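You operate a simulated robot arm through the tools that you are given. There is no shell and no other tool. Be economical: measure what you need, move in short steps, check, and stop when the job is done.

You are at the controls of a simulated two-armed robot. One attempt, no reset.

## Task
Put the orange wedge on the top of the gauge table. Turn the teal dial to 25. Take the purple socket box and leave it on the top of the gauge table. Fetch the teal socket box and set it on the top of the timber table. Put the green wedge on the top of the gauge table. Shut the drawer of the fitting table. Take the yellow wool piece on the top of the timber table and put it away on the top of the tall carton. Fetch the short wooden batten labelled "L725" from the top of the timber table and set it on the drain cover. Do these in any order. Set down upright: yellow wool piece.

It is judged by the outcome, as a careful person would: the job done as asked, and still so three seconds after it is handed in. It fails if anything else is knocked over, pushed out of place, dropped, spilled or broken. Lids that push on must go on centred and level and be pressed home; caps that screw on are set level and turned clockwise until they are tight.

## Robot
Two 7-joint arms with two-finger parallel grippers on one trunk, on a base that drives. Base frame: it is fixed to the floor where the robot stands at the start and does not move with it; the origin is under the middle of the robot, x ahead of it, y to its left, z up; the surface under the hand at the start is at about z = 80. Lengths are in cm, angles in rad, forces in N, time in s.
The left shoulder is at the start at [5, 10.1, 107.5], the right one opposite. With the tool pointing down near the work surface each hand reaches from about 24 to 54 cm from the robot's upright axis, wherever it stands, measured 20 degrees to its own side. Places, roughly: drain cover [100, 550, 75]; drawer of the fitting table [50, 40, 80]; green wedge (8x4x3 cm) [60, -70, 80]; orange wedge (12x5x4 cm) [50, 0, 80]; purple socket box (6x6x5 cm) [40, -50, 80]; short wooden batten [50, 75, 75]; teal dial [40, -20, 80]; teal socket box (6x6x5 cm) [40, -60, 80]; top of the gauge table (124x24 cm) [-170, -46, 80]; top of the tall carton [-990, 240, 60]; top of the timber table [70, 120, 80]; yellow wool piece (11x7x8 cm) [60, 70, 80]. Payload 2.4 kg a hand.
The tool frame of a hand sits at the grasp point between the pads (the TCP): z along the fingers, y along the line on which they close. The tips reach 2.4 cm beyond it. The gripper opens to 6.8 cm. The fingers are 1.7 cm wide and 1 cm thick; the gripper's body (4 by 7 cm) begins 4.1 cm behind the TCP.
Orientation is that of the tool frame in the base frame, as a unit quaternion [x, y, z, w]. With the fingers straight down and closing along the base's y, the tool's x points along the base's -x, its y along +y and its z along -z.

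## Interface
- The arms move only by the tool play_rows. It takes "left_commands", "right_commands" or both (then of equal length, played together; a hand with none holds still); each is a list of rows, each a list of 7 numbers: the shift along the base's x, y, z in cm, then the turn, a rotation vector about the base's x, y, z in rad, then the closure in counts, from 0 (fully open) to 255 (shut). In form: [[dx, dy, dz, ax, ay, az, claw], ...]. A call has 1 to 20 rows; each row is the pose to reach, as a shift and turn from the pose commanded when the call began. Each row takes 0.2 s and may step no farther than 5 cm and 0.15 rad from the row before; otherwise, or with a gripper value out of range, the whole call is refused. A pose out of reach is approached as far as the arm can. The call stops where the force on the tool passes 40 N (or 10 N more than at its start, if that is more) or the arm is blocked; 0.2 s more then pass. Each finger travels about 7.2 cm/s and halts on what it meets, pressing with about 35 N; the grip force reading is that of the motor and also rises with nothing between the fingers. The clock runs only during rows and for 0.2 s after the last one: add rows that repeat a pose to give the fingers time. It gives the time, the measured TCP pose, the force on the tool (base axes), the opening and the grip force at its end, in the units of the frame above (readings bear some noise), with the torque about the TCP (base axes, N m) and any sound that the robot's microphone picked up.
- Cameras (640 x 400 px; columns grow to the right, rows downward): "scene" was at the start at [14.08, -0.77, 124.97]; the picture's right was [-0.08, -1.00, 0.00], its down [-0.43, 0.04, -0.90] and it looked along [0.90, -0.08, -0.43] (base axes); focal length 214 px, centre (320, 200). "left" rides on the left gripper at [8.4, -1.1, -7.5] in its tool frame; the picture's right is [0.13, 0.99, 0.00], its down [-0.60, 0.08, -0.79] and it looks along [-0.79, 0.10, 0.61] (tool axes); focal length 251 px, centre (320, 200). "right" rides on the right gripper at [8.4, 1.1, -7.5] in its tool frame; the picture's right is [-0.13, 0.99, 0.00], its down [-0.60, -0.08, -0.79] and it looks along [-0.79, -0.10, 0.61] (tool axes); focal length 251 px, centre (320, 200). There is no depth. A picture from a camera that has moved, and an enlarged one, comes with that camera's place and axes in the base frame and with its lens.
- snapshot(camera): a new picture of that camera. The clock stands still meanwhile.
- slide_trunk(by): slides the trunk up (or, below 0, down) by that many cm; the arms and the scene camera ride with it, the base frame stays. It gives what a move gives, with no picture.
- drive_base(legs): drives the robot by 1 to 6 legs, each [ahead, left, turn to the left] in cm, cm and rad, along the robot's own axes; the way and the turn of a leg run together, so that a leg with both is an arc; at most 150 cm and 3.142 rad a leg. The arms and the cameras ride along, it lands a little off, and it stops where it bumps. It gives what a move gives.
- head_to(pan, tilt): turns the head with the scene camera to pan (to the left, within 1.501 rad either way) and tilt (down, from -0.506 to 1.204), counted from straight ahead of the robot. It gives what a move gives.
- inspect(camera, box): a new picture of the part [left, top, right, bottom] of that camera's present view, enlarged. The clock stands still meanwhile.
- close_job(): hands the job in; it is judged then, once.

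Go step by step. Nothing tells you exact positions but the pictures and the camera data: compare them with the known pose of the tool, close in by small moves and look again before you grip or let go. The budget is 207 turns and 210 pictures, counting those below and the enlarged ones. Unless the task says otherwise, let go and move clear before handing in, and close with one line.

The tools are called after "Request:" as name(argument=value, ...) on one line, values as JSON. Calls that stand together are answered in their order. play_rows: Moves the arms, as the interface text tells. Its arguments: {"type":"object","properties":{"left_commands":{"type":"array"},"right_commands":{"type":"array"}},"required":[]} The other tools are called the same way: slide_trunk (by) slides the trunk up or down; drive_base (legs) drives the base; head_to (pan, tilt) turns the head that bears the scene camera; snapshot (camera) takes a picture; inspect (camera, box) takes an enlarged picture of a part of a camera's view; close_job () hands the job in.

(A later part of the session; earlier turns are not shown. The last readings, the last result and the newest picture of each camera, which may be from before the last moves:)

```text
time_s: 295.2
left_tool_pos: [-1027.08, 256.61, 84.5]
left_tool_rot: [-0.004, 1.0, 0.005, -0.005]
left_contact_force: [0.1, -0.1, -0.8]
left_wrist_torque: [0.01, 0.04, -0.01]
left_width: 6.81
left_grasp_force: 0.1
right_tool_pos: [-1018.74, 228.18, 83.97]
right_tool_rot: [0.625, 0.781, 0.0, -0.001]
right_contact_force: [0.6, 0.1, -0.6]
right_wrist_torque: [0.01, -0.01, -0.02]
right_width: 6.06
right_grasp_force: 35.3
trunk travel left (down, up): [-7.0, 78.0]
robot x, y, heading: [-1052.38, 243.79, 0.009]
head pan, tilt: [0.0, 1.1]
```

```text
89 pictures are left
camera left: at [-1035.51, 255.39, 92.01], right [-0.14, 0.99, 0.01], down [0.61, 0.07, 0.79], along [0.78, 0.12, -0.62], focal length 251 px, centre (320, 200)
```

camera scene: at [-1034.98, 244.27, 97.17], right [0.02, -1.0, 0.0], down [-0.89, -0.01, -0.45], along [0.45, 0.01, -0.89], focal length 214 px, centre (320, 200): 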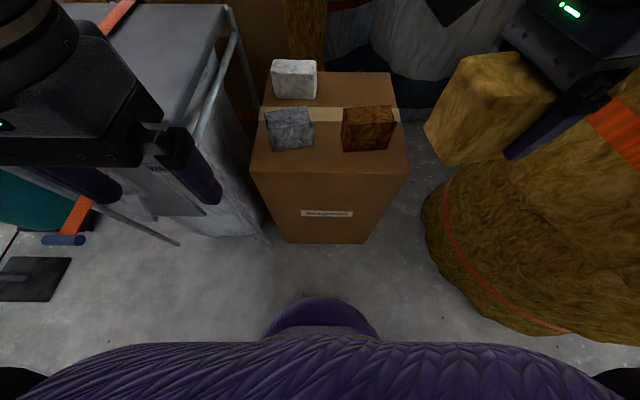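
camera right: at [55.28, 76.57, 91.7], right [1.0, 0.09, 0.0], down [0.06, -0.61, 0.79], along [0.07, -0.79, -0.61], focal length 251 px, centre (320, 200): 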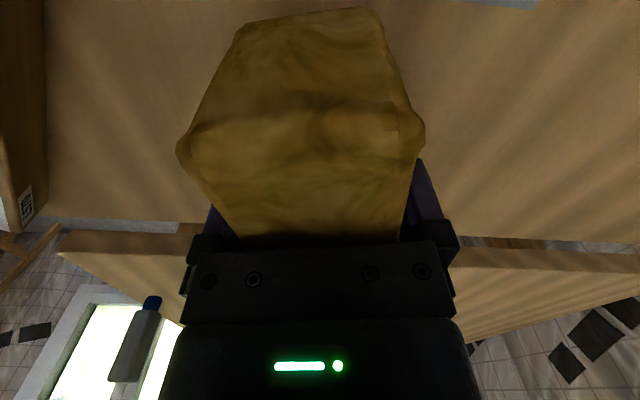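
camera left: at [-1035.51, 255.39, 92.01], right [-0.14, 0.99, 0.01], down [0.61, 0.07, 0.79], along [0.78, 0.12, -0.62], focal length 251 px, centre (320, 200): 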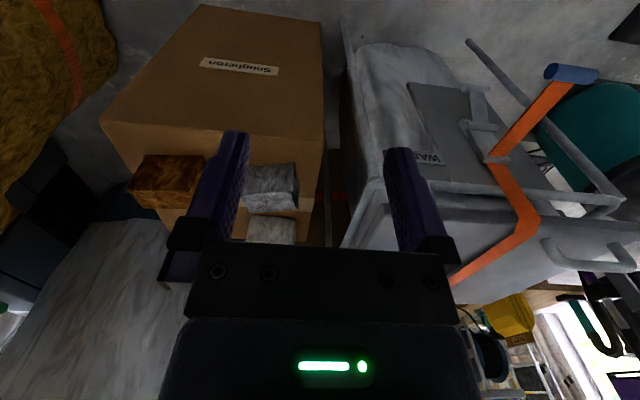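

Request:
drive_base(legs=[[14, 0, 0]])

Request:
snapshot(camera="scene")

```text
time_s: 296.5
left_tool_pos: [-1013.1, 256.68, 84.5]
left_tool_rot: [-0.003, 1.0, 0.006, -0.005]
left_contact_force: [1.4, 0.3, 0.0]
left_wrist_torque: [0.0, 0.04, 0.02]
left_width: 6.8
left_grasp_force: 0.0
right_tool_pos: [-1004.89, 228.34, 84.01]
right_tool_rot: [0.626, 0.78, 0.002, -0.001]
right_contact_force: [-0.3, 0.6, -0.6]
right_wrist_torque: [0.0, 0.0, 0.0]
right_width: 6.1
right_grasp_force: 34.7
trunk travel left (down, up): [-7.0, 78.0]
robot x, y, heading: [-1038.22, 244.35, 0.011]
head pan, tilt: [0.0, 1.1]
```

```text
88 pictures are left
camera scene: at [-1021.09, 244.47, 97.17], right [0.01, -1.0, 0.0], down [-0.89, -0.01, -0.45], along [0.45, 0.01, -0.89], focal length 214 px, centre (320, 200)
```

scene: 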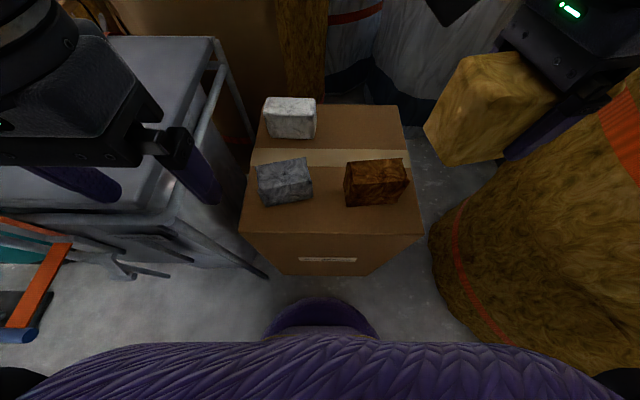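

Request:
play_rows(right_commands=[[1, 3, 0, 0, 0, 0, 150], [4, 5, 0, 0, 0, 0, 150], [8, 6, 0, 0, 0, 0, 150], [12, 6.2, 0, 0, 0, 0, 150], [16, 6.2, -1, 0, 0, 0, 150], [17.9, 6.2, -4, 0, 0, 0, 150], [17.9, 6.2, -8, 0, 0, 0, 150], [17.9, 6.2, -8, 0, 0, 0, 150]])

Request:
snapshot(camera="scene")

Request:
snapshot(camera="right")

```text
time_s: 298.3
left_tool_pos: [-1013.17, 256.82, 84.6]
left_tool_rot: [-0.003, 1.0, 0.006, -0.005]
left_contact_force: [0.0, 0.2, 0.0]
left_wrist_torque: [0.0, -0.01, -0.03]
left_width: 6.79
left_grasp_force: 0.0
right_tool_pos: [-986.91, 234.54, 76.16]
right_tool_rot: [0.625, 0.78, 0.0, 0.0]
right_contact_force: [0.1, -0.4, -0.5]
right_wrist_torque: [0.03, 0.02, -0.03]
right_width: 6.09
right_grasp_force: 35.4
trunk travel left (down, up): [-7.0, 78.0]
robot x, y, heading: [-1038.47, 244.49, 0.015]
head pan, tilt: [0.0, 1.1]
```

```text
87 pictures are left
camera scene: at [-1021.07, 244.47, 97.17], right [0.01, -1.0, 0.0], down [-0.89, -0.01, -0.45], along [0.45, 0.01, -0.89], focal length 214 px, centre (320, 200)
```

scene: 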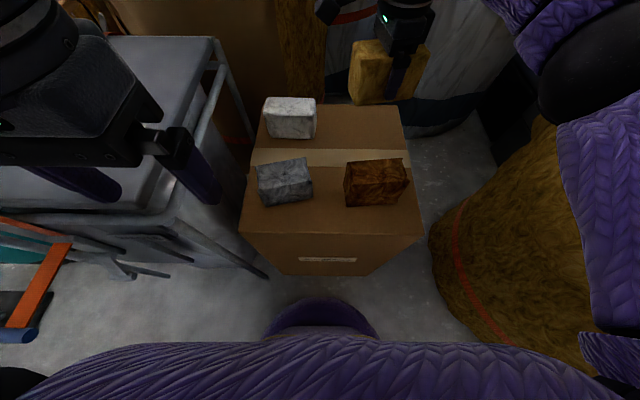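

```text
86 pictures are left
camera right: at [-987.62, 243.12, 83.68], right [1.0, 0.09, 0.0], down [0.06, -0.61, 0.79], along [0.07, -0.79, -0.61], focal length 251 px, centre (320, 200)
```

right: 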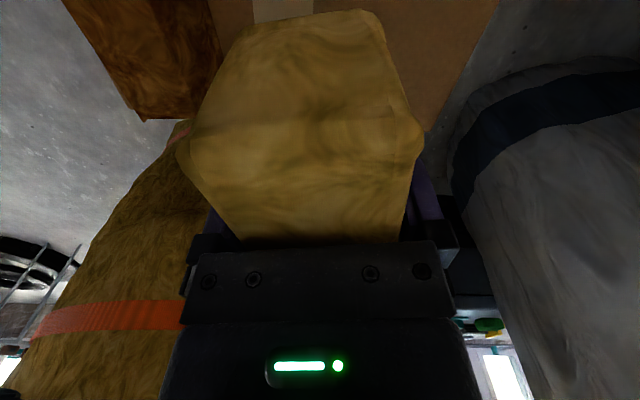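

Request:
play_rows(right_commands=[[0, 0, -4, 0, 0, 0, 150], [0, 0, -7.5, 0, 0, 0, 150], [0, 0, -9, 0, 0, 0, 150], [0, 0, -9, 0, 0, 0, 150]])

Request:
snapshot(camera="scene")

Request:
snapshot(camera="right")

```text
time_s: 299.3
left_tool_pos: [-1013.26, 256.69, 84.43]
left_tool_rot: [-0.003, 1.0, 0.006, -0.005]
left_contact_force: [-0.4, -0.3, -0.1]
left_wrist_torque: [0.03, 0.01, 0.0]
left_width: 6.8
left_grasp_force: 0.1
right_tool_pos: [-986.89, 234.55, 67.09]
right_tool_rot: [0.626, 0.78, 0.0, -0.001]
right_contact_force: [0.3, 0.6, 0.6]
right_wrist_torque: [0.02, -0.01, 0.02]
right_width: 6.11
right_grasp_force: 35.2
trunk travel left (down, up): [-7.0, 78.0]
robot x, y, heading: [-1038.49, 243.91, 0.019]
head pan, tilt: [0.0, 1.1]
```

```text
85 pictures are left
camera scene: at [-1021.07, 244.47, 97.17], right [0.01, -1.0, 0.0], down [-0.89, -0.01, -0.45], along [0.45, 0.01, -0.89], focal length 214 px, centre (320, 200)
```

scene: 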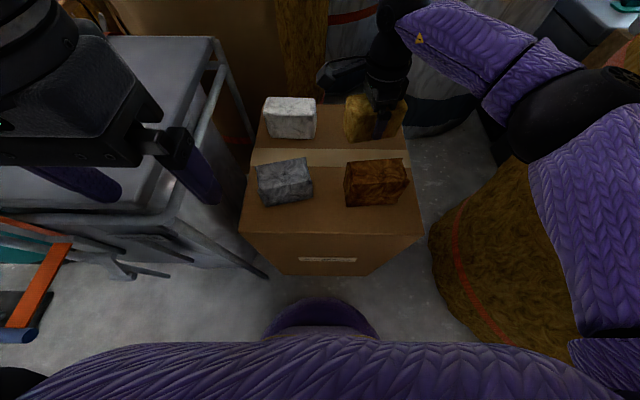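

```text
84 pictures are left
camera right: at [-987.68, 243.09, 74.66], right [1.0, 0.09, 0.0], down [0.05, -0.61, 0.79], along [0.07, -0.79, -0.61], focal length 251 px, centre (320, 200)
```

right: 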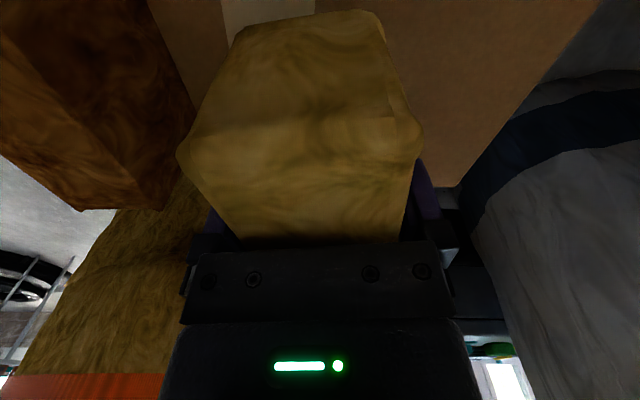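

Request:
play_rows(right_commands=[[0, 0, -1, 0, 0, 0, 150], [0, 0, -1.8, 0, 0, 0, 150], [0, 0, -2.2, 0, 0, 0, 150], [0, 0, -2.4, 0, 0, 0, 150], [0, 0, -2.4, 0, 0, 0, 150]])

```text
time_s: 300.5
left_tool_pos: [-1013.24, 256.73, 84.49]
left_tool_rot: [-0.004, 1.0, 0.005, -0.004]
left_contact_force: [-0.9, -0.7, 0.6]
left_wrist_torque: [0.0, 0.02, 0.04]
left_width: 6.82
left_grasp_force: 0.0
right_tool_pos: [-987.0, 234.52, 64.68]
right_tool_rot: [0.626, 0.78, 0.0, 0.0]
right_contact_force: [0.4, -1.1, -0.4]
right_wrist_torque: [0.01, 0.04, 0.05]
right_width: 6.1
right_grasp_force: 34.8
trunk travel left (down, up): [-7.0, 78.0]
robot x, y, heading: [-1038.32, 244.53, 0.016]
head pan, tilt: [0.0, 1.1]
```

Request:
play_rows(right_commands=[[0, 0, -0.2, 0, 0, 0, 150], [0, 0, -0.4, 0, 0, 0, 150], [0, 0, -0.6, 0, 0, 0, 150], [0, 0, -0.6, 0, 0, 0, 150]])

```text
time_s: 301.5
left_tool_pos: [-1013.13, 256.79, 84.51]
left_tool_rot: [-0.003, 1.0, 0.007, -0.004]
left_contact_force: [-0.2, 0.7, -0.5]
left_wrist_torque: [-0.01, -0.05, 0.0]
left_width: 6.8
left_grasp_force: 0.0
right_tool_pos: [-986.99, 234.54, 64.08]
right_tool_rot: [0.626, 0.78, 0.0, 0.0]
right_contact_force: [0.0, 0.3, -1.7]
right_wrist_torque: [-0.01, 0.0, 0.02]
right_width: 6.1
right_grasp_force: 35.3
trunk travel left (down, up): [-7.0, 78.0]
robot x, y, heading: [-1038.63, 244.15, 0.016]
head pan, tilt: [0.0, 1.1]
```

Request:
play_rows(right_commands=[[0, 0, -0.2, 0, 0, 0, 150], [0, 0, -0.4, 0, 0, 0, 150], [0, 0, -0.6, 0, 0, 0, 150], [0, 0, -0.8, 0, 0, 0, 150], [0, 0, -0.8, 0, 0, 0, 150]])

Request:
inspect(camera="scene", box=[250, 70, 440, 220])

```text
time_s: 302.7
left_tool_pos: [-1013.16, 256.78, 84.47]
left_tool_rot: [-0.003, 1.0, 0.006, -0.005]
left_contact_force: [-0.5, 0.1, 0.3]
left_wrist_torque: [0.0, -0.01, -0.01]
left_width: 6.78
left_grasp_force: 0.1
right_tool_pos: [-986.96, 234.52, 63.16]
right_tool_rot: [0.626, 0.78, 0.0, -0.001]
right_contact_force: [-0.2, -0.1, -0.5]
right_wrist_torque: [-0.02, 0.0, 0.02]
right_width: 6.09
right_grasp_force: 34.9
trunk travel left (down, up): [-7.0, 78.0]
robot x, y, heading: [-1038.39, 244.41, 0.015]
head pan, tilt: [0.0, 1.1]
```

```text
2.67 times, centred on (345, 145) of scene
camera zoom: at [-1021.07, 244.47, 97.17], right [0.01, -1.0, 0.0], down [-0.89, -0.01, -0.45], along [0.45, 0.01, -0.89], focal length 572 px, centre (253, 347)
```

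zoom: 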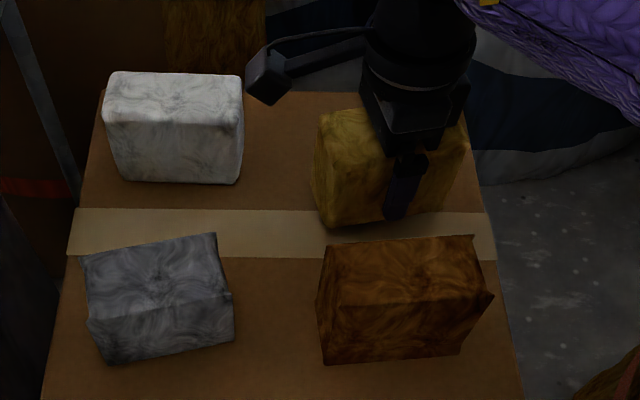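

Request:
play_rows(right_commands=[[0, 0, -0.2, 0, 0, 0, 150], [0, 0, -0.4, 0, 0, 0, 150], [0, 0, -0.6, 0, 0, 0, 150], [0, 0, -0.8, 0, 0, 0, 150], [0, 0, -0.8, 0, 0, 0, 150]])

```text
time_s: 303.9
left_tool_pos: [-1013.27, 256.78, 84.47]
left_tool_rot: [-0.004, 1.0, 0.005, -0.004]
left_contact_force: [-0.1, -0.9, 1.2]
left_wrist_torque: [0.03, -0.01, -0.02]
left_width: 6.79
left_grasp_force: 0.0
right_tool_pos: [-987.05, 234.6, 62.44]
right_tool_rot: [0.626, 0.78, 0.0, 0.0]
right_contact_force: [1.1, -0.4, 0.7]
right_wrist_torque: [0.01, -0.01, -0.01]
right_width: 6.11
right_grasp_force: 34.6
trunk travel left (down, up): [-7.0, 78.0]
robot x, y, heading: [-1038.29, 244.12, 0.02]
head pan, tilt: [0.0, 1.1]
```

Request:
play_rows(right_commands=[[0, 0, -0.3, 0, 0, 0, 150], [0, 0, -0.6, 0, 0, 0, 150], [0, 0, -0.9, 0, 0, 0, 150], [0, 0, -1.2, 0, 0, 0, 150], [0, 0, -1.2, 0, 0, 0, 150]])

Request:
snapshot(camera="right")

```text
time_s: 304.8
left_tool_pos: [-1013.41, 256.82, 84.7]
left_tool_rot: [-0.002, 1.0, 0.006, -0.003]
left_contact_force: [-0.6, -0.5, -0.3]
left_wrist_torque: [-0.01, -0.01, -0.03]
left_width: 6.78
left_grasp_force: 0.1
right_tool_pos: [-986.88, 234.51, 61.86]
right_tool_rot: [0.626, 0.78, 0.005, 0.003]
right_contact_force: [-6.5, -0.4, 25.6]
right_wrist_torque: [-0.33, 0.67, 0.02]
right_width: 6.12
right_grasp_force: 35.0
trunk travel left (down, up): [-7.0, 78.0]
robot x, y, heading: [-1038.34, 244.18, 0.012]
head pan, tilt: [0.0, 1.1]
stopped in row 4 (right hand): the force on the tool passed its limit at 42 N (the readings are from after the stop); the commanded pose is now the measured one
```

```text
82 pictures are left
camera right: at [-987.68, 243.02, 69.59], right [1.0, 0.09, 0.01], down [0.05, -0.61, 0.79], along [0.07, -0.79, -0.61], focal length 251 px, centre (320, 200)
```

right: 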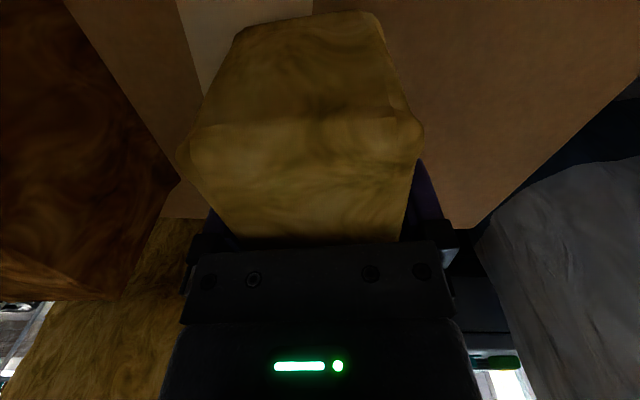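

Wool is on the carton. Ease the pressure, open, and lift straight up.

Request:
play_rows(right_commands=[[0, 0, 0.15, 0, 0, 0, 120], [0, 0, 0.15, 0, 0, 0, 60], [0, 0, 0.15, 0, 0, 0, 0], [0, 0, 0.15, 0, 0, 0, 0], [0, 0, 0.15, 0, 0, 0, 0]])

Request:
snapshot(camera="right")

```text
time_s: 306.0
left_tool_pos: [-1013.1, 256.74, 84.46]
left_tool_rot: [-0.003, 1.0, 0.006, -0.004]
left_contact_force: [-0.4, 0.2, 0.0]
left_wrist_torque: [-0.01, 0.05, -0.03]
left_width: 6.8
left_grasp_force: 0.0
right_tool_pos: [-986.85, 234.6, 61.8]
right_tool_rot: [0.626, 0.78, 0.003, 0.0]
right_contact_force: [-0.6, 0.1, 0.9]
right_wrist_torque: [0.03, -0.01, 0.0]
right_width: 6.76
right_grasp_force: 0.0
trunk travel left (down, up): [-7.0, 78.0]
robot x, y, heading: [-1038.54, 244.03, 0.018]
head pan, tilt: [0.0, 1.1]
```

```text
81 pictures are left
camera right: at [-987.54, 242.99, 69.46], right [1.0, 0.09, 0.01], down [0.05, -0.61, 0.79], along [0.07, -0.79, -0.61], focal length 251 px, centre (320, 200)
```

right: 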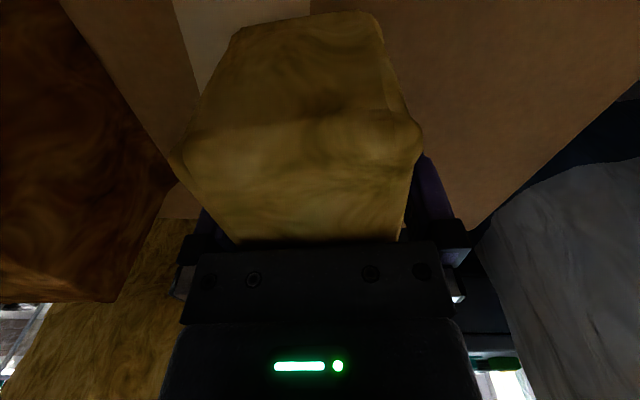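

Request:
play_rows(right_commands=[[0, 0, 1, 0, 0, 0, 0], [0, 0, 2, 0, 0, 0, 0], [0, 0, 3.5, 0, 0, 0, 0], [0, 0, 5.5, 0, 0, 0, 0], [0, 0, 9, 0, 0, 0, 0], [0, 0, 13, 0, 0, 0, 0], [0, 0, 17, 0, 0, 0, 0], [-3, 0, 20, 0, 0, 0, 0], [-7, -1, 22, 0, 0, 0, 0], [-11, -3, 22, 0, 0, 0, 0], [-15, -5, 22, 0, 0, 0, 0]])

Request:
snapshot(camera="scene")

```text
time_s: 308.4
left_tool_pos: [-1013.19, 256.85, 84.49]
left_tool_rot: [-0.003, 1.0, 0.006, -0.004]
left_contact_force: [-0.1, -0.8, -1.3]
left_wrist_torque: [-0.01, 0.0, 0.0]
left_width: 6.8
left_grasp_force: 0.1
right_tool_pos: [-1001.92, 229.34, 83.77]
right_tool_rot: [0.627, 0.779, 0.003, 0.001]
right_contact_force: [0.6, 0.5, 0.3]
right_wrist_torque: [-0.04, 0.0, 0.0]
right_width: 6.79
right_grasp_force: 0.1
trunk travel left (down, up): [-7.0, 78.0]
robot x, y, heading: [-1038.81, 244.46, 0.011]
head pan, tilt: [0.0, 1.1]
```

```text
80 pictures are left
camera scene: at [-1021.07, 244.48, 97.17], right [0.01, -1.0, 0.0], down [-0.89, -0.01, -0.45], along [0.45, 0.01, -0.89], focal length 214 px, centre (320, 200)
```

scene: 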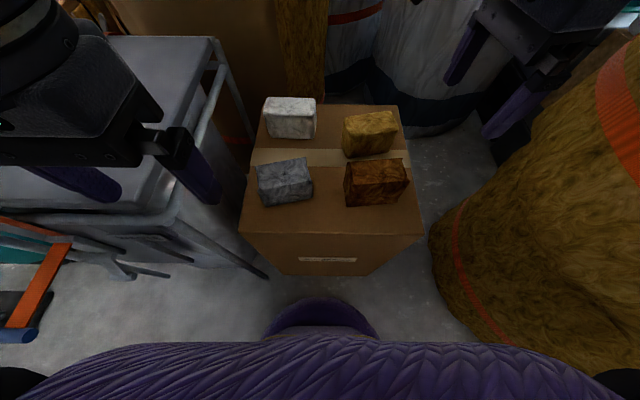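

The wool stands upright on the carton with the other samples undisturbed. Now back out along the same route toward the batten.

Request:
drive_base(legs=[[-110, 0, 0], [0, 125, 0], [0, 125, 0], [130, 0, 0], [130, 0, 0], [145, 0, 0]])

Request:
head_to(pan=-0.3, tilt=0.3)

Request:
snapshot(camera="scene")

```text
time_s: 344.9
left_tool_pos: [-720.88, 507.66, 84.57]
left_tool_rot: [0.003, 1.0, 0.007, -0.005]
left_contact_force: [0.1, -0.3, 0.0]
left_wrist_torque: [0.01, 0.01, 0.0]
left_width: 6.77
left_grasp_force: 0.0
right_tool_pos: [-709.89, 480.03, 83.9]
right_tool_rot: [0.631, 0.776, 0.003, 0.0]
right_contact_force: [-0.9, -0.9, -0.2]
right_wrist_torque: [-0.02, 0.01, 0.02]
right_width: 6.8
right_grasp_force: 0.1
trunk travel left (down, up): [-7.0, 78.0]
robot x, y, heading: [-746.49, 495.39, 0.005]
head pan, tilt: [0.0, 1.1]
```

```text
time_s: 346.0
left_tool_pos: [-720.69, 507.58, 84.47]
left_tool_rot: [0.003, 1.0, 0.006, -0.004]
left_contact_force: [0.4, 0.3, -0.4]
left_wrist_torque: [-0.01, -0.01, 0.0]
left_width: 6.8
left_grasp_force: 0.0
right_tool_pos: [-709.78, 480.06, 83.91]
right_tool_rot: [0.631, 0.776, 0.004, 0.0]
right_contact_force: [0.3, 0.4, 0.0]
right_wrist_torque: [-0.03, 0.01, -0.02]
right_width: 6.79
right_grasp_force: 0.0
trunk travel left (down, up): [-7.0, 78.0]
robot x, y, heading: [-746.51, 495.16, -0.002]
head pan, tilt: [-0.3, 0.3]
```

```text
79 pictures are left
camera scene: at [-726.27, 492.61, 103.77], right [-0.29, -0.96, 0.0], down [-0.28, 0.09, -0.95], along [0.91, -0.28, -0.3], focal length 214 px, centre (320, 200)
```

scene: 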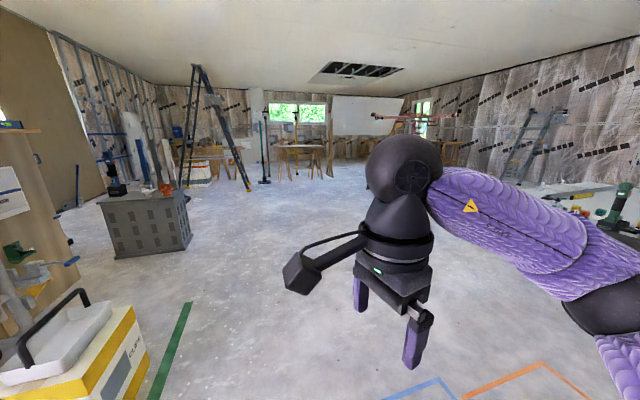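

Request:
drive_base(legs=[[69, -64, 0], [69, -64, 0], [145, -2, 0], [140, -4, 0]])

Request:
snapshot(camera="scene")

```text
time_s: 368.8
left_tool_pos: [-297.49, 380.22, 84.51]
left_tool_rot: [-0.005, 1.0, 0.006, -0.005]
left_contact_force: [0.2, -0.1, 0.1]
left_wrist_torque: [-0.01, -0.02, -0.01]
left_width: 6.79
left_grasp_force: 0.0
right_tool_pos: [-286.18, 352.94, 83.75]
right_tool_rot: [0.625, 0.78, 0.003, 0.0]
right_contact_force: [-0.4, 0.2, -0.1]
right_wrist_torque: [0.03, -0.02, 0.02]
right_width: 6.81
right_grasp_force: 0.1
trunk travel left (down, up): [-7.0, 78.0]
robot x, y, heading: [-322.88, 367.46, 0.014]
head pan, tilt: [-0.3, 0.3]
```

```text
78 pictures are left
camera scene: at [-302.79, 365.22, 103.78], right [-0.28, -0.96, 0.0], down [-0.28, 0.08, -0.96], along [0.92, -0.27, -0.3], focal length 214 px, centre (320, 200)
```

scene: 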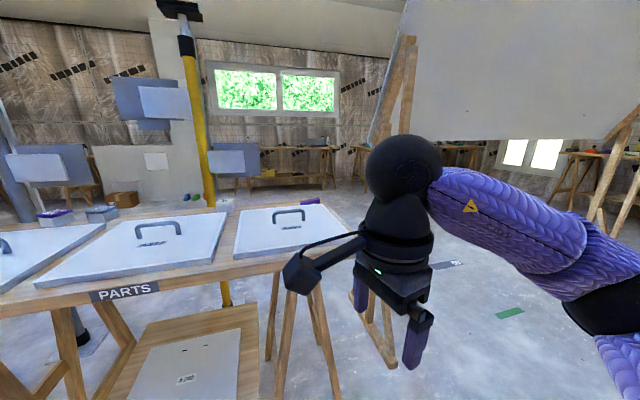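

Request:
drive_base(legs=[[0, -145, 0], [0, -145, 0]])

Request:
head_to(pan=0.1, tilt=0.25)

Request:
snapshot(camera="scene")

```text
time_s: 382.8
left_tool_pos: [-293.6, 89.09, 84.43]
left_tool_rot: [0.002, 1.0, 0.006, -0.004]
left_contact_force: [0.0, 0.3, 0.2]
left_wrist_torque: [-0.04, 0.01, 0.0]
left_width: 6.82
left_grasp_force: 0.0
right_tool_pos: [-282.54, 61.51, 83.8]
right_tool_rot: [0.63, 0.776, 0.003, 0.001]
right_contact_force: [0.0, 0.4, -0.3]
right_wrist_torque: [-0.01, 0.01, 0.03]
right_width: 6.79
right_grasp_force: 0.1
trunk travel left (down, up): [-7.0, 78.0]
robot x, y, heading: [-319.24, 76.46, 0.01]
head pan, tilt: [-0.3, 0.3]
```

```text
time_s: 383.7
left_tool_pos: [-293.59, 89.06, 84.47]
left_tool_rot: [0.002, 1.0, 0.006, -0.004]
left_contact_force: [-0.3, -0.2, -0.2]
left_wrist_torque: [0.03, 0.0, -0.01]
left_width: 6.81
left_grasp_force: 0.1
right_tool_pos: [-282.59, 61.58, 83.84]
right_tool_rot: [0.63, 0.777, 0.003, 0.0]
right_contact_force: [-0.3, -0.3, 0.6]
right_wrist_torque: [0.01, -0.03, 0.0]
right_width: 6.79
right_grasp_force: 0.1
trunk travel left (down, up): [-7.0, 78.0]
robot x, y, heading: [-319.17, 76.82, 0.001]
head pan, tilt: [0.099, 0.25]
```

```text
77 pictures are left
camera scene: at [-298.69, 77.72, 104.25], right [0.1, -0.99, 0.0], down [-0.25, -0.03, -0.97], along [0.96, 0.1, -0.25], focal length 214 px, centre (320, 200)
```

scene: 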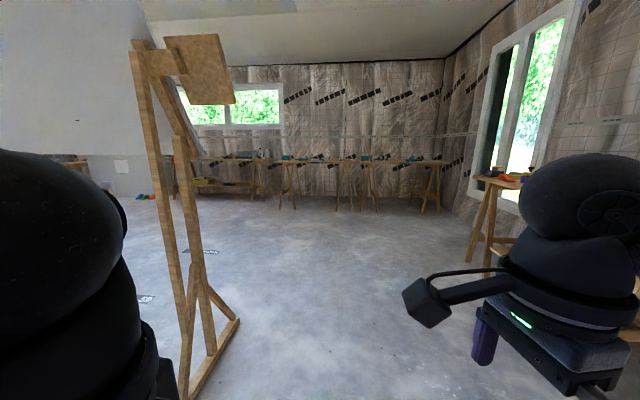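

Request:
drive_base(legs=[[125, -5, 0], [125, 0, 0], [40, 25, 0]])

Request:
slide_trunk(by=22)

Request:
head_to(pan=0.0, tilt=0.6)

Request:
snapshot(camera="scene")

```text
time_s: 398.4
left_tool_pos: [-2.08, 110.7, 84.52]
left_tool_rot: [-0.001, 1.0, 0.006, -0.004]
left_contact_force: [-0.4, -0.5, 0.4]
left_wrist_torque: [0.01, 0.0, 0.0]
left_width: 6.8
left_grasp_force: 0.2
right_tool_pos: [9.04, 83.21, 83.88]
right_tool_rot: [0.628, 0.779, 0.004, 0.0]
right_contact_force: [0.5, 0.3, -0.1]
right_wrist_torque: [0.02, 0.02, 0.02]
right_width: 6.8
right_grasp_force: 0.2
trunk travel left (down, up): [-7.0, 78.0]
robot x, y, heading: [-27.23, 97.93, 0.007]
head pan, tilt: [0.099, 0.25]
```

```text
time_s: 400.8
left_tool_pos: [-1.93, 110.67, 106.5]
left_tool_rot: [-0.001, 1.0, 0.007, -0.005]
left_contact_force: [-0.2, 0.3, 0.2]
left_wrist_torque: [-0.02, 0.0, 0.01]
left_width: 6.79
left_grasp_force: 0.1
right_tool_pos: [9.15, 83.15, 105.84]
right_tool_rot: [0.628, 0.778, 0.003, 0.0]
right_contact_force: [0.2, -0.3, -0.8]
right_wrist_torque: [0.01, 0.02, -0.01]
right_width: 6.8
right_grasp_force: 0.0
trunk travel left (down, up): [-29.0, 56.0]
robot x, y, heading: [-27.93, 97.9, 0.011]
head pan, tilt: [0.099, 0.25]
```

```text
time_s: 401.6
left_tool_pos: [-1.97, 110.53, 106.39]
left_tool_rot: [-0.001, 1.0, 0.006, -0.004]
left_contact_force: [0.6, 0.5, -0.3]
left_wrist_torque: [0.02, 0.03, -0.01]
left_width: 6.79
left_grasp_force: 0.1
right_tool_pos: [9.04, 83.32, 106.02]
right_tool_rot: [0.629, 0.777, 0.003, 0.0]
right_contact_force: [-0.3, 0.3, -0.1]
right_wrist_torque: [0.01, 0.03, 0.02]
right_width: 6.8
right_grasp_force: 0.1
trunk travel left (down, up): [-29.0, 56.0]
robot x, y, heading: [-27.49, 98.18, 0.01]
head pan, tilt: [0.0, 0.6]
```

```text
76 pictures are left
camera scene: at [-13.73, 98.31, 123.59], right [0.01, -1.0, 0.0], down [-0.56, -0.01, -0.83], along [0.83, 0.01, -0.56], focal length 214 px, centre (320, 200)
```

scene: 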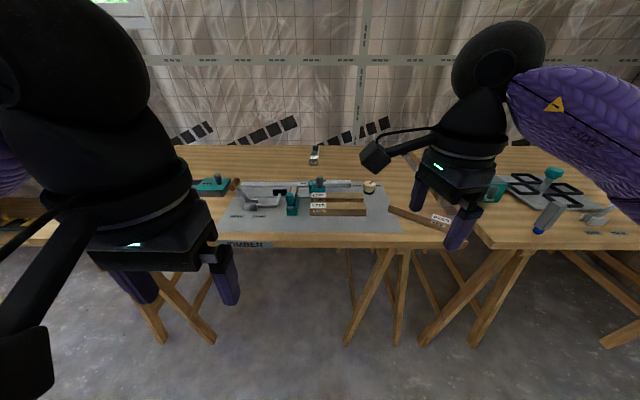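

Request:
drive_base(legs=[[30, 5, 0]])

Request:
head_to(pan=0.0, tilt=1.0)

Request:
snapshot(camera="scene")

Request:
inspect(camera="scene", box=[230, 100, 430, 240])

```text
time_s: 403.7
left_tool_pos: [28.02, 116.05, 106.48]
left_tool_rot: [-0.002, 1.0, 0.006, -0.004]
left_contact_force: [-0.4, 0.0, -0.4]
left_wrist_torque: [-0.01, 0.0, 0.0]
left_width: 6.8
left_grasp_force: 0.1
right_tool_pos: [39.28, 88.57, 105.77]
right_tool_rot: [0.628, 0.778, 0.003, 0.0]
right_contact_force: [0.0, 0.3, 0.2]
right_wrist_torque: [0.01, -0.02, 0.01]
right_width: 6.79
right_grasp_force: 0.1
trunk travel left (down, up): [-29.0, 56.0]
robot x, y, heading: [2.7, 103.65, 0.012]
head pan, tilt: [0.0, 0.6]
```

```text
time_s: 404.5
left_tool_pos: [28.12, 116.02, 106.42]
left_tool_rot: [-0.001, 1.0, 0.007, -0.005]
left_contact_force: [0.0, 0.2, 0.2]
left_wrist_torque: [0.02, 0.0, 0.0]
left_width: 6.79
left_grasp_force: 0.1
right_tool_pos: [39.16, 88.61, 105.88]
right_tool_rot: [0.628, 0.778, 0.003, 0.0]
right_contact_force: [-0.2, 0.1, 0.2]
right_wrist_torque: [-0.02, -0.01, 0.01]
right_width: 6.8
right_grasp_force: 0.1
trunk travel left (down, up): [-29.0, 56.0]
robot x, y, heading: [2.97, 103.87, 0.014]
head pan, tilt: [0.0, 1.0]
```

```text
75 pictures are left
camera scene: at [14.49, 103.67, 120.39], right [0.01, -1.0, 0.0], down [-0.84, -0.01, -0.54], along [0.54, 0.01, -0.84], focal length 214 px, centre (320, 200)
```

scene: 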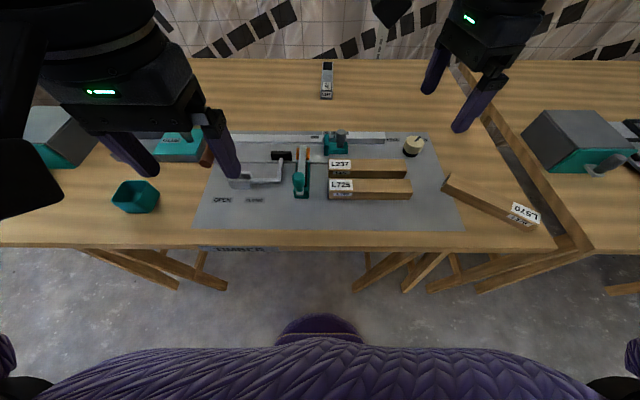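

```text
2.86 times, centred on (330, 170) of scene
camera zoom: at [14.49, 103.67, 120.39], right [0.01, -1.0, 0.0], down [-0.84, -0.01, -0.54], along [0.54, 0.01, -0.84], focal length 613 px, centre (291, 286)
```

zoom: 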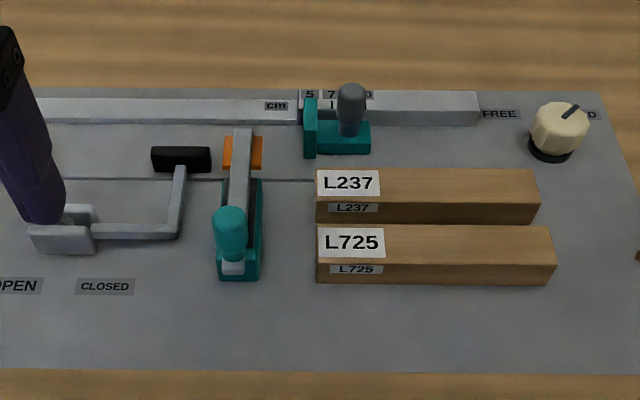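

L725 is confirmed (front batten): centre ≈(42, 93.4), about 3.5 cm wide, with L237 just behind it. I'll pre-narrow the fingers to about 5 cm and come down over it.

Request:
play_rows(right_commands=[[0.7, 1, -4, 0, 0, -0.1, 40], [1.4, 2, -8, 0, 0, -0.2, 67], [2.1, 3, -12, 0, 0, -0.2, 67], [2.8, 3.9, -16, 0, 0, -0.2, 67], [2.8, 3.9, -16, 0, 0, -0.2, 67]])

Request:
snapshot(camera="right")

Request:
inspect(camera="scene", box=[250, 100, 430, 230])

```text
time_s: 405.7
left_tool_pos: [27.91, 116.07, 106.57]
left_tool_rot: [-0.001, 1.0, 0.007, -0.004]
left_contact_force: [-0.1, 0.2, 0.6]
left_wrist_torque: [-0.01, 0.0, 0.02]
left_width: 6.81
left_grasp_force: 0.1
right_tool_pos: [41.81, 92.55, 89.95]
right_tool_rot: [0.702, 0.712, 0.003, 0.0]
right_contact_force: [0.4, -0.4, 0.0]
right_wrist_torque: [-0.01, -0.01, 0.0]
right_width: 4.98
right_grasp_force: 0.1
trunk travel left (down, up): [-29.0, 56.0]
robot x, y, heading: [2.78, 103.43, 0.012]
head pan, tilt: [0.0, 1.0]
```

```text
73 pictures are left
camera right: at [42.97, 101.02, 97.51], right [0.99, -0.12, 0.01], down [-0.07, -0.61, 0.79], along [-0.09, -0.79, -0.61], focal length 251 px, centre (320, 200)
```

right: 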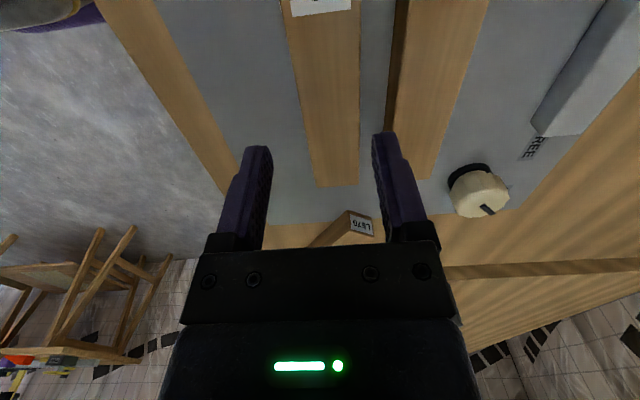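

```text
3.08 times, centred on (340, 165) of scene
camera zoom: at [14.49, 103.67, 120.38], right [0.01, -1.0, 0.0], down [-0.84, -0.01, -0.54], along [0.54, 0.01, -0.84], focal length 660 px, centre (258, 308)
```

zoom: 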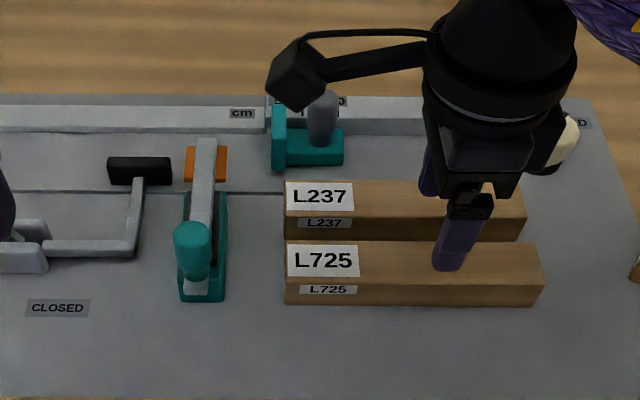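

Request:
play_rows(right_commands=[[0.45, 0, -3, 0, 0, 0, 67], [0.45, 0, -5.5, 0, 0, 0, 67], [0.45, 0, -6.9, 0, 0, 0, 67], [0.45, 0, -6.9, 0, 0, 0, 67]])

Request:
snapshot(camera="right")

Request:
inspect(camera="scene", box=[250, 100, 430, 230])

```text
time_s: 406.7
left_tool_pos: [27.99, 116.0, 106.63]
left_tool_rot: [-0.002, 1.0, 0.006, -0.004]
left_contact_force: [-0.4, 0.0, -0.1]
left_wrist_torque: [-0.01, 0.01, 0.03]
left_width: 6.81
left_grasp_force: 0.2
right_tool_pos: [42.45, 92.5, 83.0]
right_tool_rot: [0.702, 0.712, 0.003, 0.0]
right_contact_force: [0.3, 0.0, -0.4]
right_wrist_torque: [-0.03, 0.0, 0.01]
right_width: 5.02
right_grasp_force: 0.1
trunk travel left (down, up): [-29.0, 56.0]
robot x, y, heading: [2.6, 103.77, 0.012]
head pan, tilt: [0.0, 1.0]
```

```text
71 pictures are left
camera right: at [43.45, 101.02, 90.65], right [0.99, -0.12, 0.01], down [-0.08, -0.61, 0.79], along [-0.09, -0.79, -0.61], focal length 251 px, centre (320, 200)
```

right: 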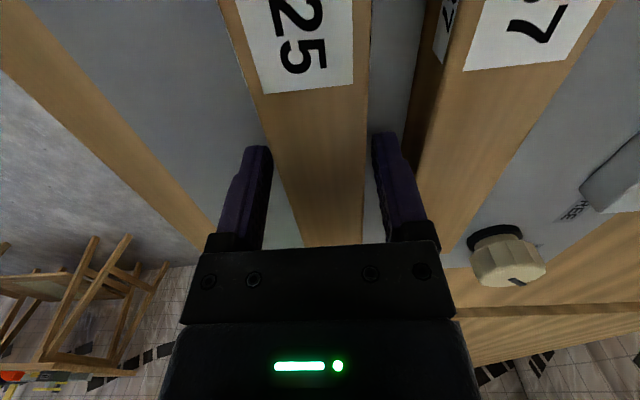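

```text
3.08 times, centred on (340, 165) of scene
camera zoom: at [14.49, 103.67, 120.38], right [0.01, -1.0, 0.0], down [-0.84, -0.01, -0.54], along [0.54, 0.01, -0.84], focal length 660 px, centre (258, 308)
```

zoom: 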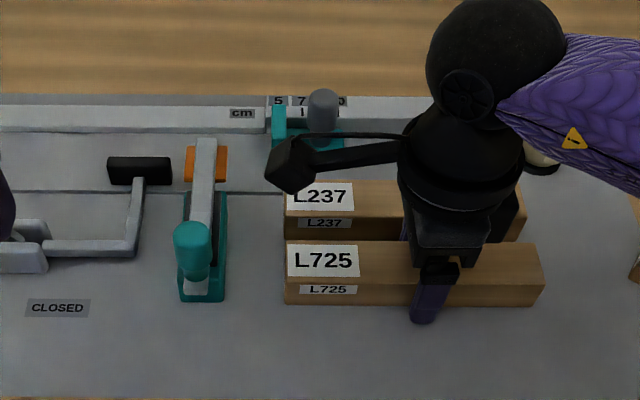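

Fingers straddle L725 with clearance to L237. I'll close and lift.

Request:
play_rows(right_commands=[[0, 0, 0, 0, 0, 0, 110], [0, 0, 0, 0, 0, 0, 150], [0, 0, 0, 0, 0, 0, 180], [0, 0, 0, 0, 0, 0, 180], [0, 0, 1, 0, 0, 0, 180], [0, 0, 4, 0, 0, 0, 180], [0, 0, 8, 0, 0, 0, 180], [0, 0, 12, 0, 0, 0, 180], [-3, 0, 15, 0, 0, 0, 180], [-7, 0, 17, 0, 0, 0, 180], [-11, 0, 19, 0, 0, 0, 180]])

Request:
snapshot(camera="scene")

```text
time_s: 409.1
left_tool_pos: [27.94, 116.03, 106.5]
left_tool_rot: [-0.001, 1.0, 0.006, -0.005]
left_contact_force: [-1.2, 1.1, -0.1]
left_wrist_torque: [-0.01, 0.02, 0.0]
left_width: 6.8
left_grasp_force: 0.1
right_tool_pos: [31.51, 92.41, 102.06]
right_tool_rot: [0.702, 0.712, 0.004, 0.002]
right_contact_force: [-1.3, -0.5, -1.0]
right_wrist_torque: [-0.01, 0.02, 0.0]
right_width: 3.75
right_grasp_force: 35.0
trunk travel left (down, up): [-29.0, 56.0]
robot x, y, heading: [2.43, 103.59, 0.008]
head pan, tilt: [0.0, 1.0]
```

```text
69 pictures are left
camera scene: at [14.47, 103.67, 120.38], right [0.01, -1.0, 0.0], down [-0.84, -0.01, -0.54], along [0.54, 0.01, -0.84], focal length 214 px, centre (320, 200)
```

scene: 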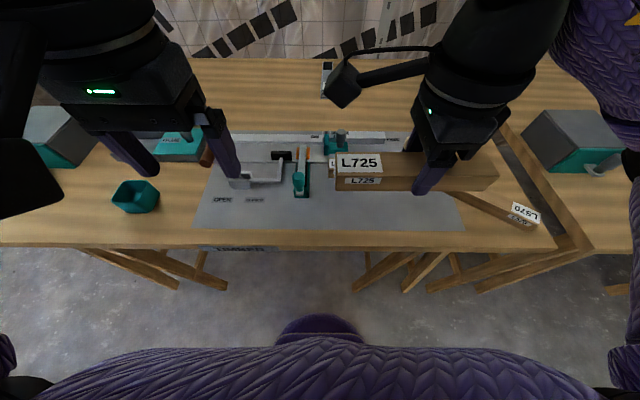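

L725 held. Back off and look toward the drain cover (to the left).

Request:
drive_base(legs=[[-45, 0, 0], [0, 100, 0]])

Request:
head_to(pan=1.0, tilt=0.3)

Request:
snapshot(camera="scene")

```text
time_s: 416.6
left_tool_pos: [-17.74, 215.74, 106.52]
left_tool_rot: [0.002, 1.0, 0.006, -0.005]
left_contact_force: [-0.4, 0.1, -1.1]
left_wrist_torque: [0.02, 0.01, -0.01]
left_width: 6.81
left_grasp_force: 0.1
right_tool_pos: [-14.16, 192.18, 102.01]
right_tool_rot: [0.703, 0.711, 0.003, 0.0]
right_contact_force: [0.0, -0.9, -1.4]
right_wrist_torque: [-0.02, 0.03, 0.01]
right_width: 3.75
right_grasp_force: 35.2
trunk travel left (down, up): [-29.0, 56.0]
robot x, y, heading: [-43.0, 203.46, 0.006]
head pan, tilt: [0.0, 1.0]
```

```text
time_s: 417.9
left_tool_pos: [-17.63, 215.9, 106.51]
left_tool_rot: [0.002, 1.0, 0.005, -0.004]
left_contact_force: [0.4, 0.0, -0.5]
left_wrist_torque: [-0.03, 0.01, 0.0]
left_width: 6.8
left_grasp_force: 0.0
right_tool_pos: [-14.26, 192.19, 102.06]
right_tool_rot: [0.704, 0.71, 0.003, 0.001]
right_contact_force: [0.0, -0.3, -0.9]
right_wrist_torque: [-0.06, -0.03, 0.0]
right_width: 3.74
right_grasp_force: 35.1
trunk travel left (down, up): [-29.0, 56.0]
robot x, y, heading: [-43.06, 203.73, 0.008]
head pan, tilt: [1.0, 0.3]
```

```text
68 pictures are left
camera scene: at [-33.2, 211.3, 126.33], right [0.85, -0.53, 0.0], down [-0.16, -0.25, -0.96], along [0.51, 0.81, -0.3], focal length 214 px, centre (320, 200)
```

scene: 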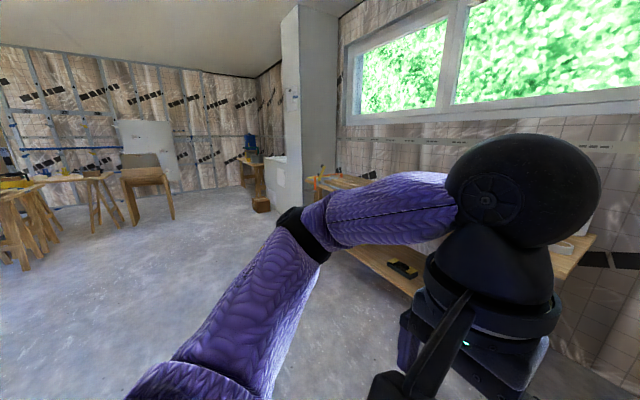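

Request:
drive_base(legs=[[0, 100, 0], [0, 90, 0]])

Request:
head_to(pan=0.7, tilt=0.3)

Request:
snapshot(camera="scene")

```text
time_s: 427.5
left_tool_pos: [-18.77, 407.2, 106.47]
left_tool_rot: [0.002, 1.0, 0.006, -0.004]
left_contact_force: [0.6, 0.0, -0.7]
left_wrist_torque: [0.0, 0.02, -0.01]
left_width: 6.77
left_grasp_force: 0.1
right_tool_pos: [-15.26, 383.63, 102.04]
right_tool_rot: [0.704, 0.71, 0.003, 0.0]
right_contact_force: [-0.3, 0.3, -1.1]
right_wrist_torque: [-0.03, 0.01, -0.02]
right_width: 3.72
right_grasp_force: 35.3
trunk travel left (down, up): [-29.0, 56.0]
robot x, y, heading: [-44.06, 394.7, 0.008]
head pan, tilt: [1.0, 0.3]
```

```text
time_s: 428.3
left_tool_pos: [-18.64, 407.07, 106.52]
left_tool_rot: [0.002, 1.0, 0.007, -0.005]
left_contact_force: [-1.2, 0.1, -0.4]
left_wrist_torque: [-0.05, 0.01, 0.02]
left_width: 6.78
left_grasp_force: 0.0
right_tool_pos: [-15.29, 383.56, 102.08]
right_tool_rot: [0.704, 0.71, 0.004, 0.0]
right_contact_force: [-0.3, -0.4, -0.3]
right_wrist_torque: [-0.02, 0.01, 0.03]
right_width: 3.73
right_grasp_force: 34.7
trunk travel left (down, up): [-29.0, 56.0]
robot x, y, heading: [-44.29, 395.17, 0.008]
head pan, tilt: [0.7, 0.3]
```

```text
67 pictures are left
camera scene: at [-32.12, 400.89, 126.33], right [0.65, -0.76, 0.0], down [-0.23, -0.19, -0.96], along [0.73, 0.62, -0.3], focal length 214 px, centre (320, 200)
```

scene: 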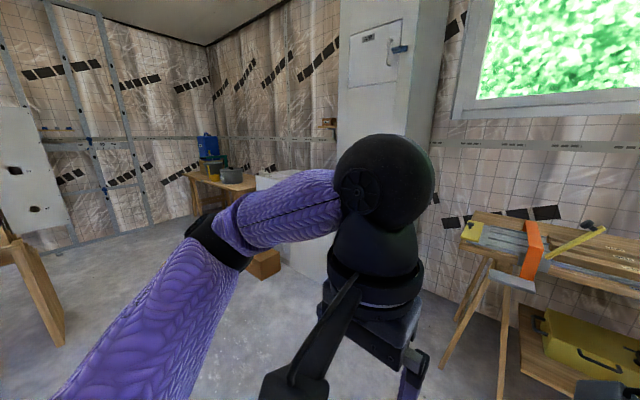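

Request:
drive_base(legs=[[0, 30, 0.0], [0, 0, 0.75]])

Request:
head_to(pan=0.0, tilt=0.4)

Request:
snapshot(camera="scene")

```text
time_s: 432.3
left_tool_pos: [-34.25, 450.98, 106.44]
left_tool_rot: [-0.366, 0.931, 0.004, -0.006]
left_contact_force: [-0.2, 0.0, -0.2]
left_wrist_torque: [0.0, -0.01, -0.04]
left_width: 6.8
left_grasp_force: 0.1
right_tool_pos: [-15.57, 436.02, 101.91]
right_tool_rot: [0.395, 0.919, 0.003, -0.001]
right_contact_force: [0.1, 0.8, -0.6]
right_wrist_torque: [-0.01, 0.0, 0.03]
right_width: 3.76
right_grasp_force: 35.2
trunk travel left (down, up): [-29.0, 56.0]
robot x, y, heading: [-44.36, 424.43, 0.751]
head pan, tilt: [0.7, 0.3]
```

```text
time_s: 433.4
left_tool_pos: [-34.22, 450.76, 106.42]
left_tool_rot: [-0.366, 0.931, 0.004, -0.006]
left_contact_force: [-0.1, -0.2, -0.2]
left_wrist_torque: [-0.04, 0.01, -0.02]
left_width: 6.83
left_grasp_force: 0.1
right_tool_pos: [-15.48, 435.96, 102.04]
right_tool_rot: [0.394, 0.919, 0.003, 0.0]
right_contact_force: [0.5, -0.5, -1.8]
right_wrist_torque: [-0.03, 0.02, 0.0]
right_width: 3.78
right_grasp_force: 35.4
trunk travel left (down, up): [-29.0, 56.0]
robot x, y, heading: [-44.48, 424.59, 0.754]
head pan, tilt: [0.0, 0.4]
```

```text
66 pictures are left
camera scene: at [-34.09, 434.34, 125.4], right [0.69, -0.73, 0.0], down [-0.28, -0.27, -0.92], along [0.67, 0.63, -0.39], focal length 214 px, centre (320, 200)
```

scene: 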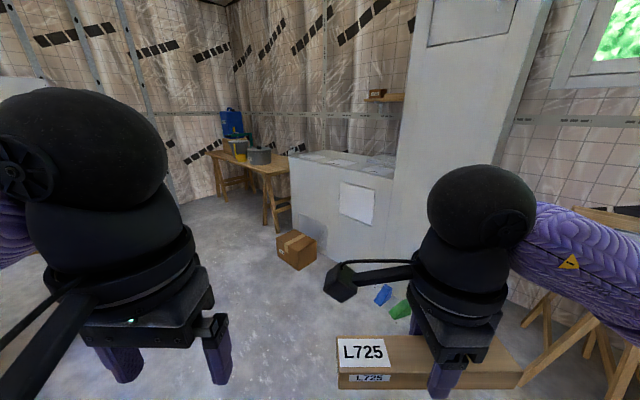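

Request:
inspect(camera="scene", box=[270, 130, 430, 270])

```text
2.86 times, centred on (350, 200) of scene
camera zoom: at [-34.09, 434.34, 125.4], right [0.69, -0.73, 0.0], down [-0.28, -0.27, -0.92], along [0.67, 0.63, -0.39], focal length 613 px, centre (234, 200)
```

zoom: 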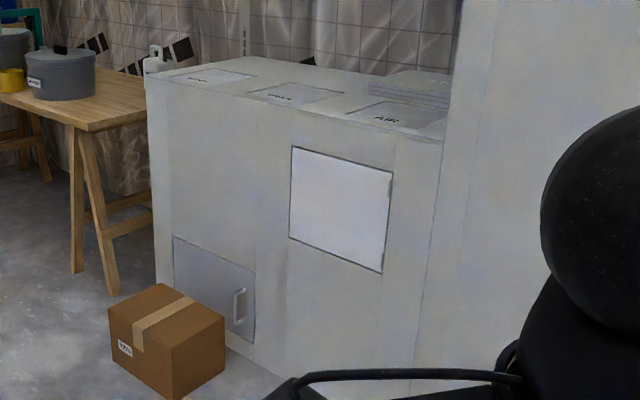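

Request:
inspect(camera="scene", box=[300, 145, 390, 185])

```text
7.11 times, centred on (345, 165) of scene
camera zoom: at [-34.09, 434.34, 125.4], right [0.69, -0.73, 0.0], down [-0.28, -0.27, -0.92], along [0.67, 0.63, -0.39], focal length 1525 px, centre (142, 449)
```

zoom: 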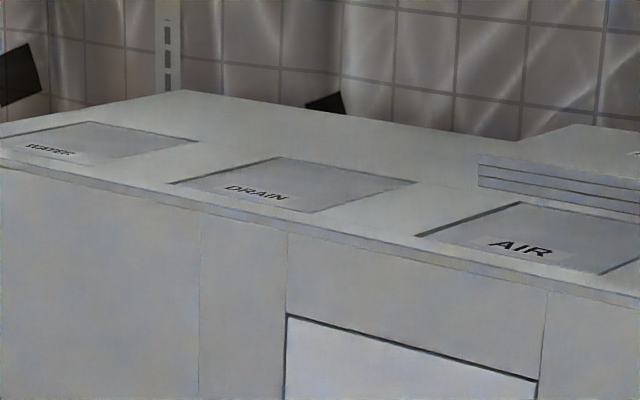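

The drain cover is the middle plate marked DRAIN on the white counter (top around z≈85, counter front x≈90). A floor carton stands in front of it, so I'll approach from its right side, stepwise.

Request:
drive_base(legs=[[95, -8, 0]])

Request:
head_to(pan=0.0, tilt=0.6)

Request:
snapshot(camera="scene")

```text
time_s: 438.4
left_tool_pos: [40.67, 510.6, 106.54]
left_tool_rot: [-0.366, 0.931, 0.004, -0.007]
left_contact_force: [-1.1, 0.1, -0.3]
left_wrist_torque: [0.01, -0.01, 0.03]
left_width: 6.81
left_grasp_force: 0.0
right_tool_pos: [59.16, 495.72, 101.96]
right_tool_rot: [0.394, 0.919, 0.002, 0.0]
right_contact_force: [-0.1, -0.4, -1.9]
right_wrist_torque: [0.0, 0.0, -0.01]
right_width: 3.74
right_grasp_force: 35.4
trunk travel left (down, up): [-29.0, 56.0]
robot x, y, heading: [30.31, 484.26, 0.758]
head pan, tilt: [0.0, 0.4]
```

```text
time_s: 439.1
left_tool_pos: [40.71, 510.66, 106.53]
left_tool_rot: [-0.367, 0.93, 0.004, -0.006]
left_contact_force: [-0.4, 0.7, -0.1]
left_wrist_torque: [0.03, 0.01, 0.04]
left_width: 6.77
left_grasp_force: 0.0
right_tool_pos: [59.16, 495.75, 101.97]
right_tool_rot: [0.394, 0.919, 0.003, 0.0]
right_contact_force: [0.2, -1.0, -1.4]
right_wrist_torque: [-0.02, 0.02, 0.03]
right_width: 3.74
right_grasp_force: 35.4
trunk travel left (down, up): [-29.0, 56.0]
robot x, y, heading: [30.33, 484.26, 0.763]
head pan, tilt: [0.0, 0.6]
```

```text
63 pictures are left
camera scene: at [40.4, 493.8, 123.59], right [0.69, -0.73, 0.0], down [-0.41, -0.39, -0.83], along [0.6, 0.57, -0.56], focal length 214 px, centre (320, 200)
```

scene: 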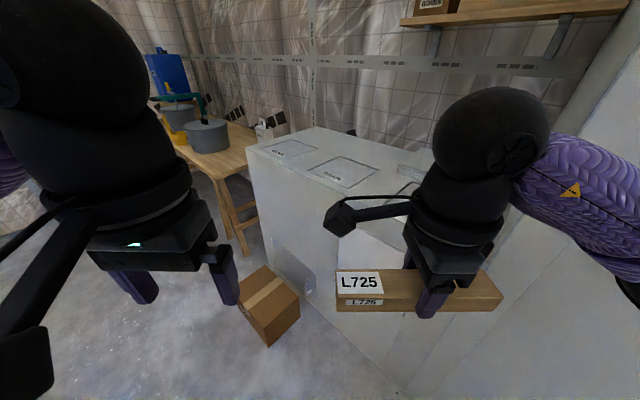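

Request:
inspect(camera="scene", box=[240, 120, 440, 240])

```text
3.20 times, centred on (340, 180) of scene
camera zoom: at [40.4, 493.8, 123.59], right [0.69, -0.73, 0.0], down [-0.41, -0.39, -0.83], along [0.6, 0.57, -0.56], focal length 686 px, centre (256, 264)
```

zoom: 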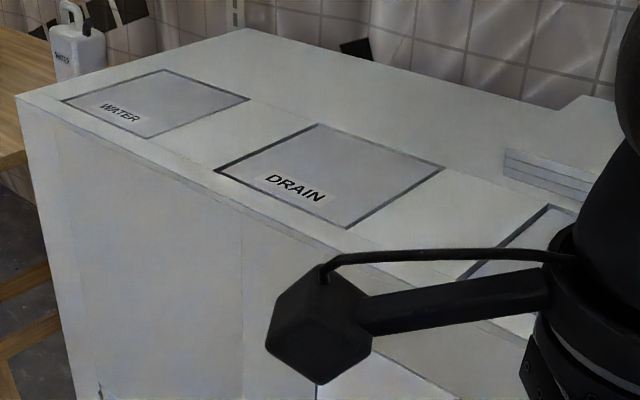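

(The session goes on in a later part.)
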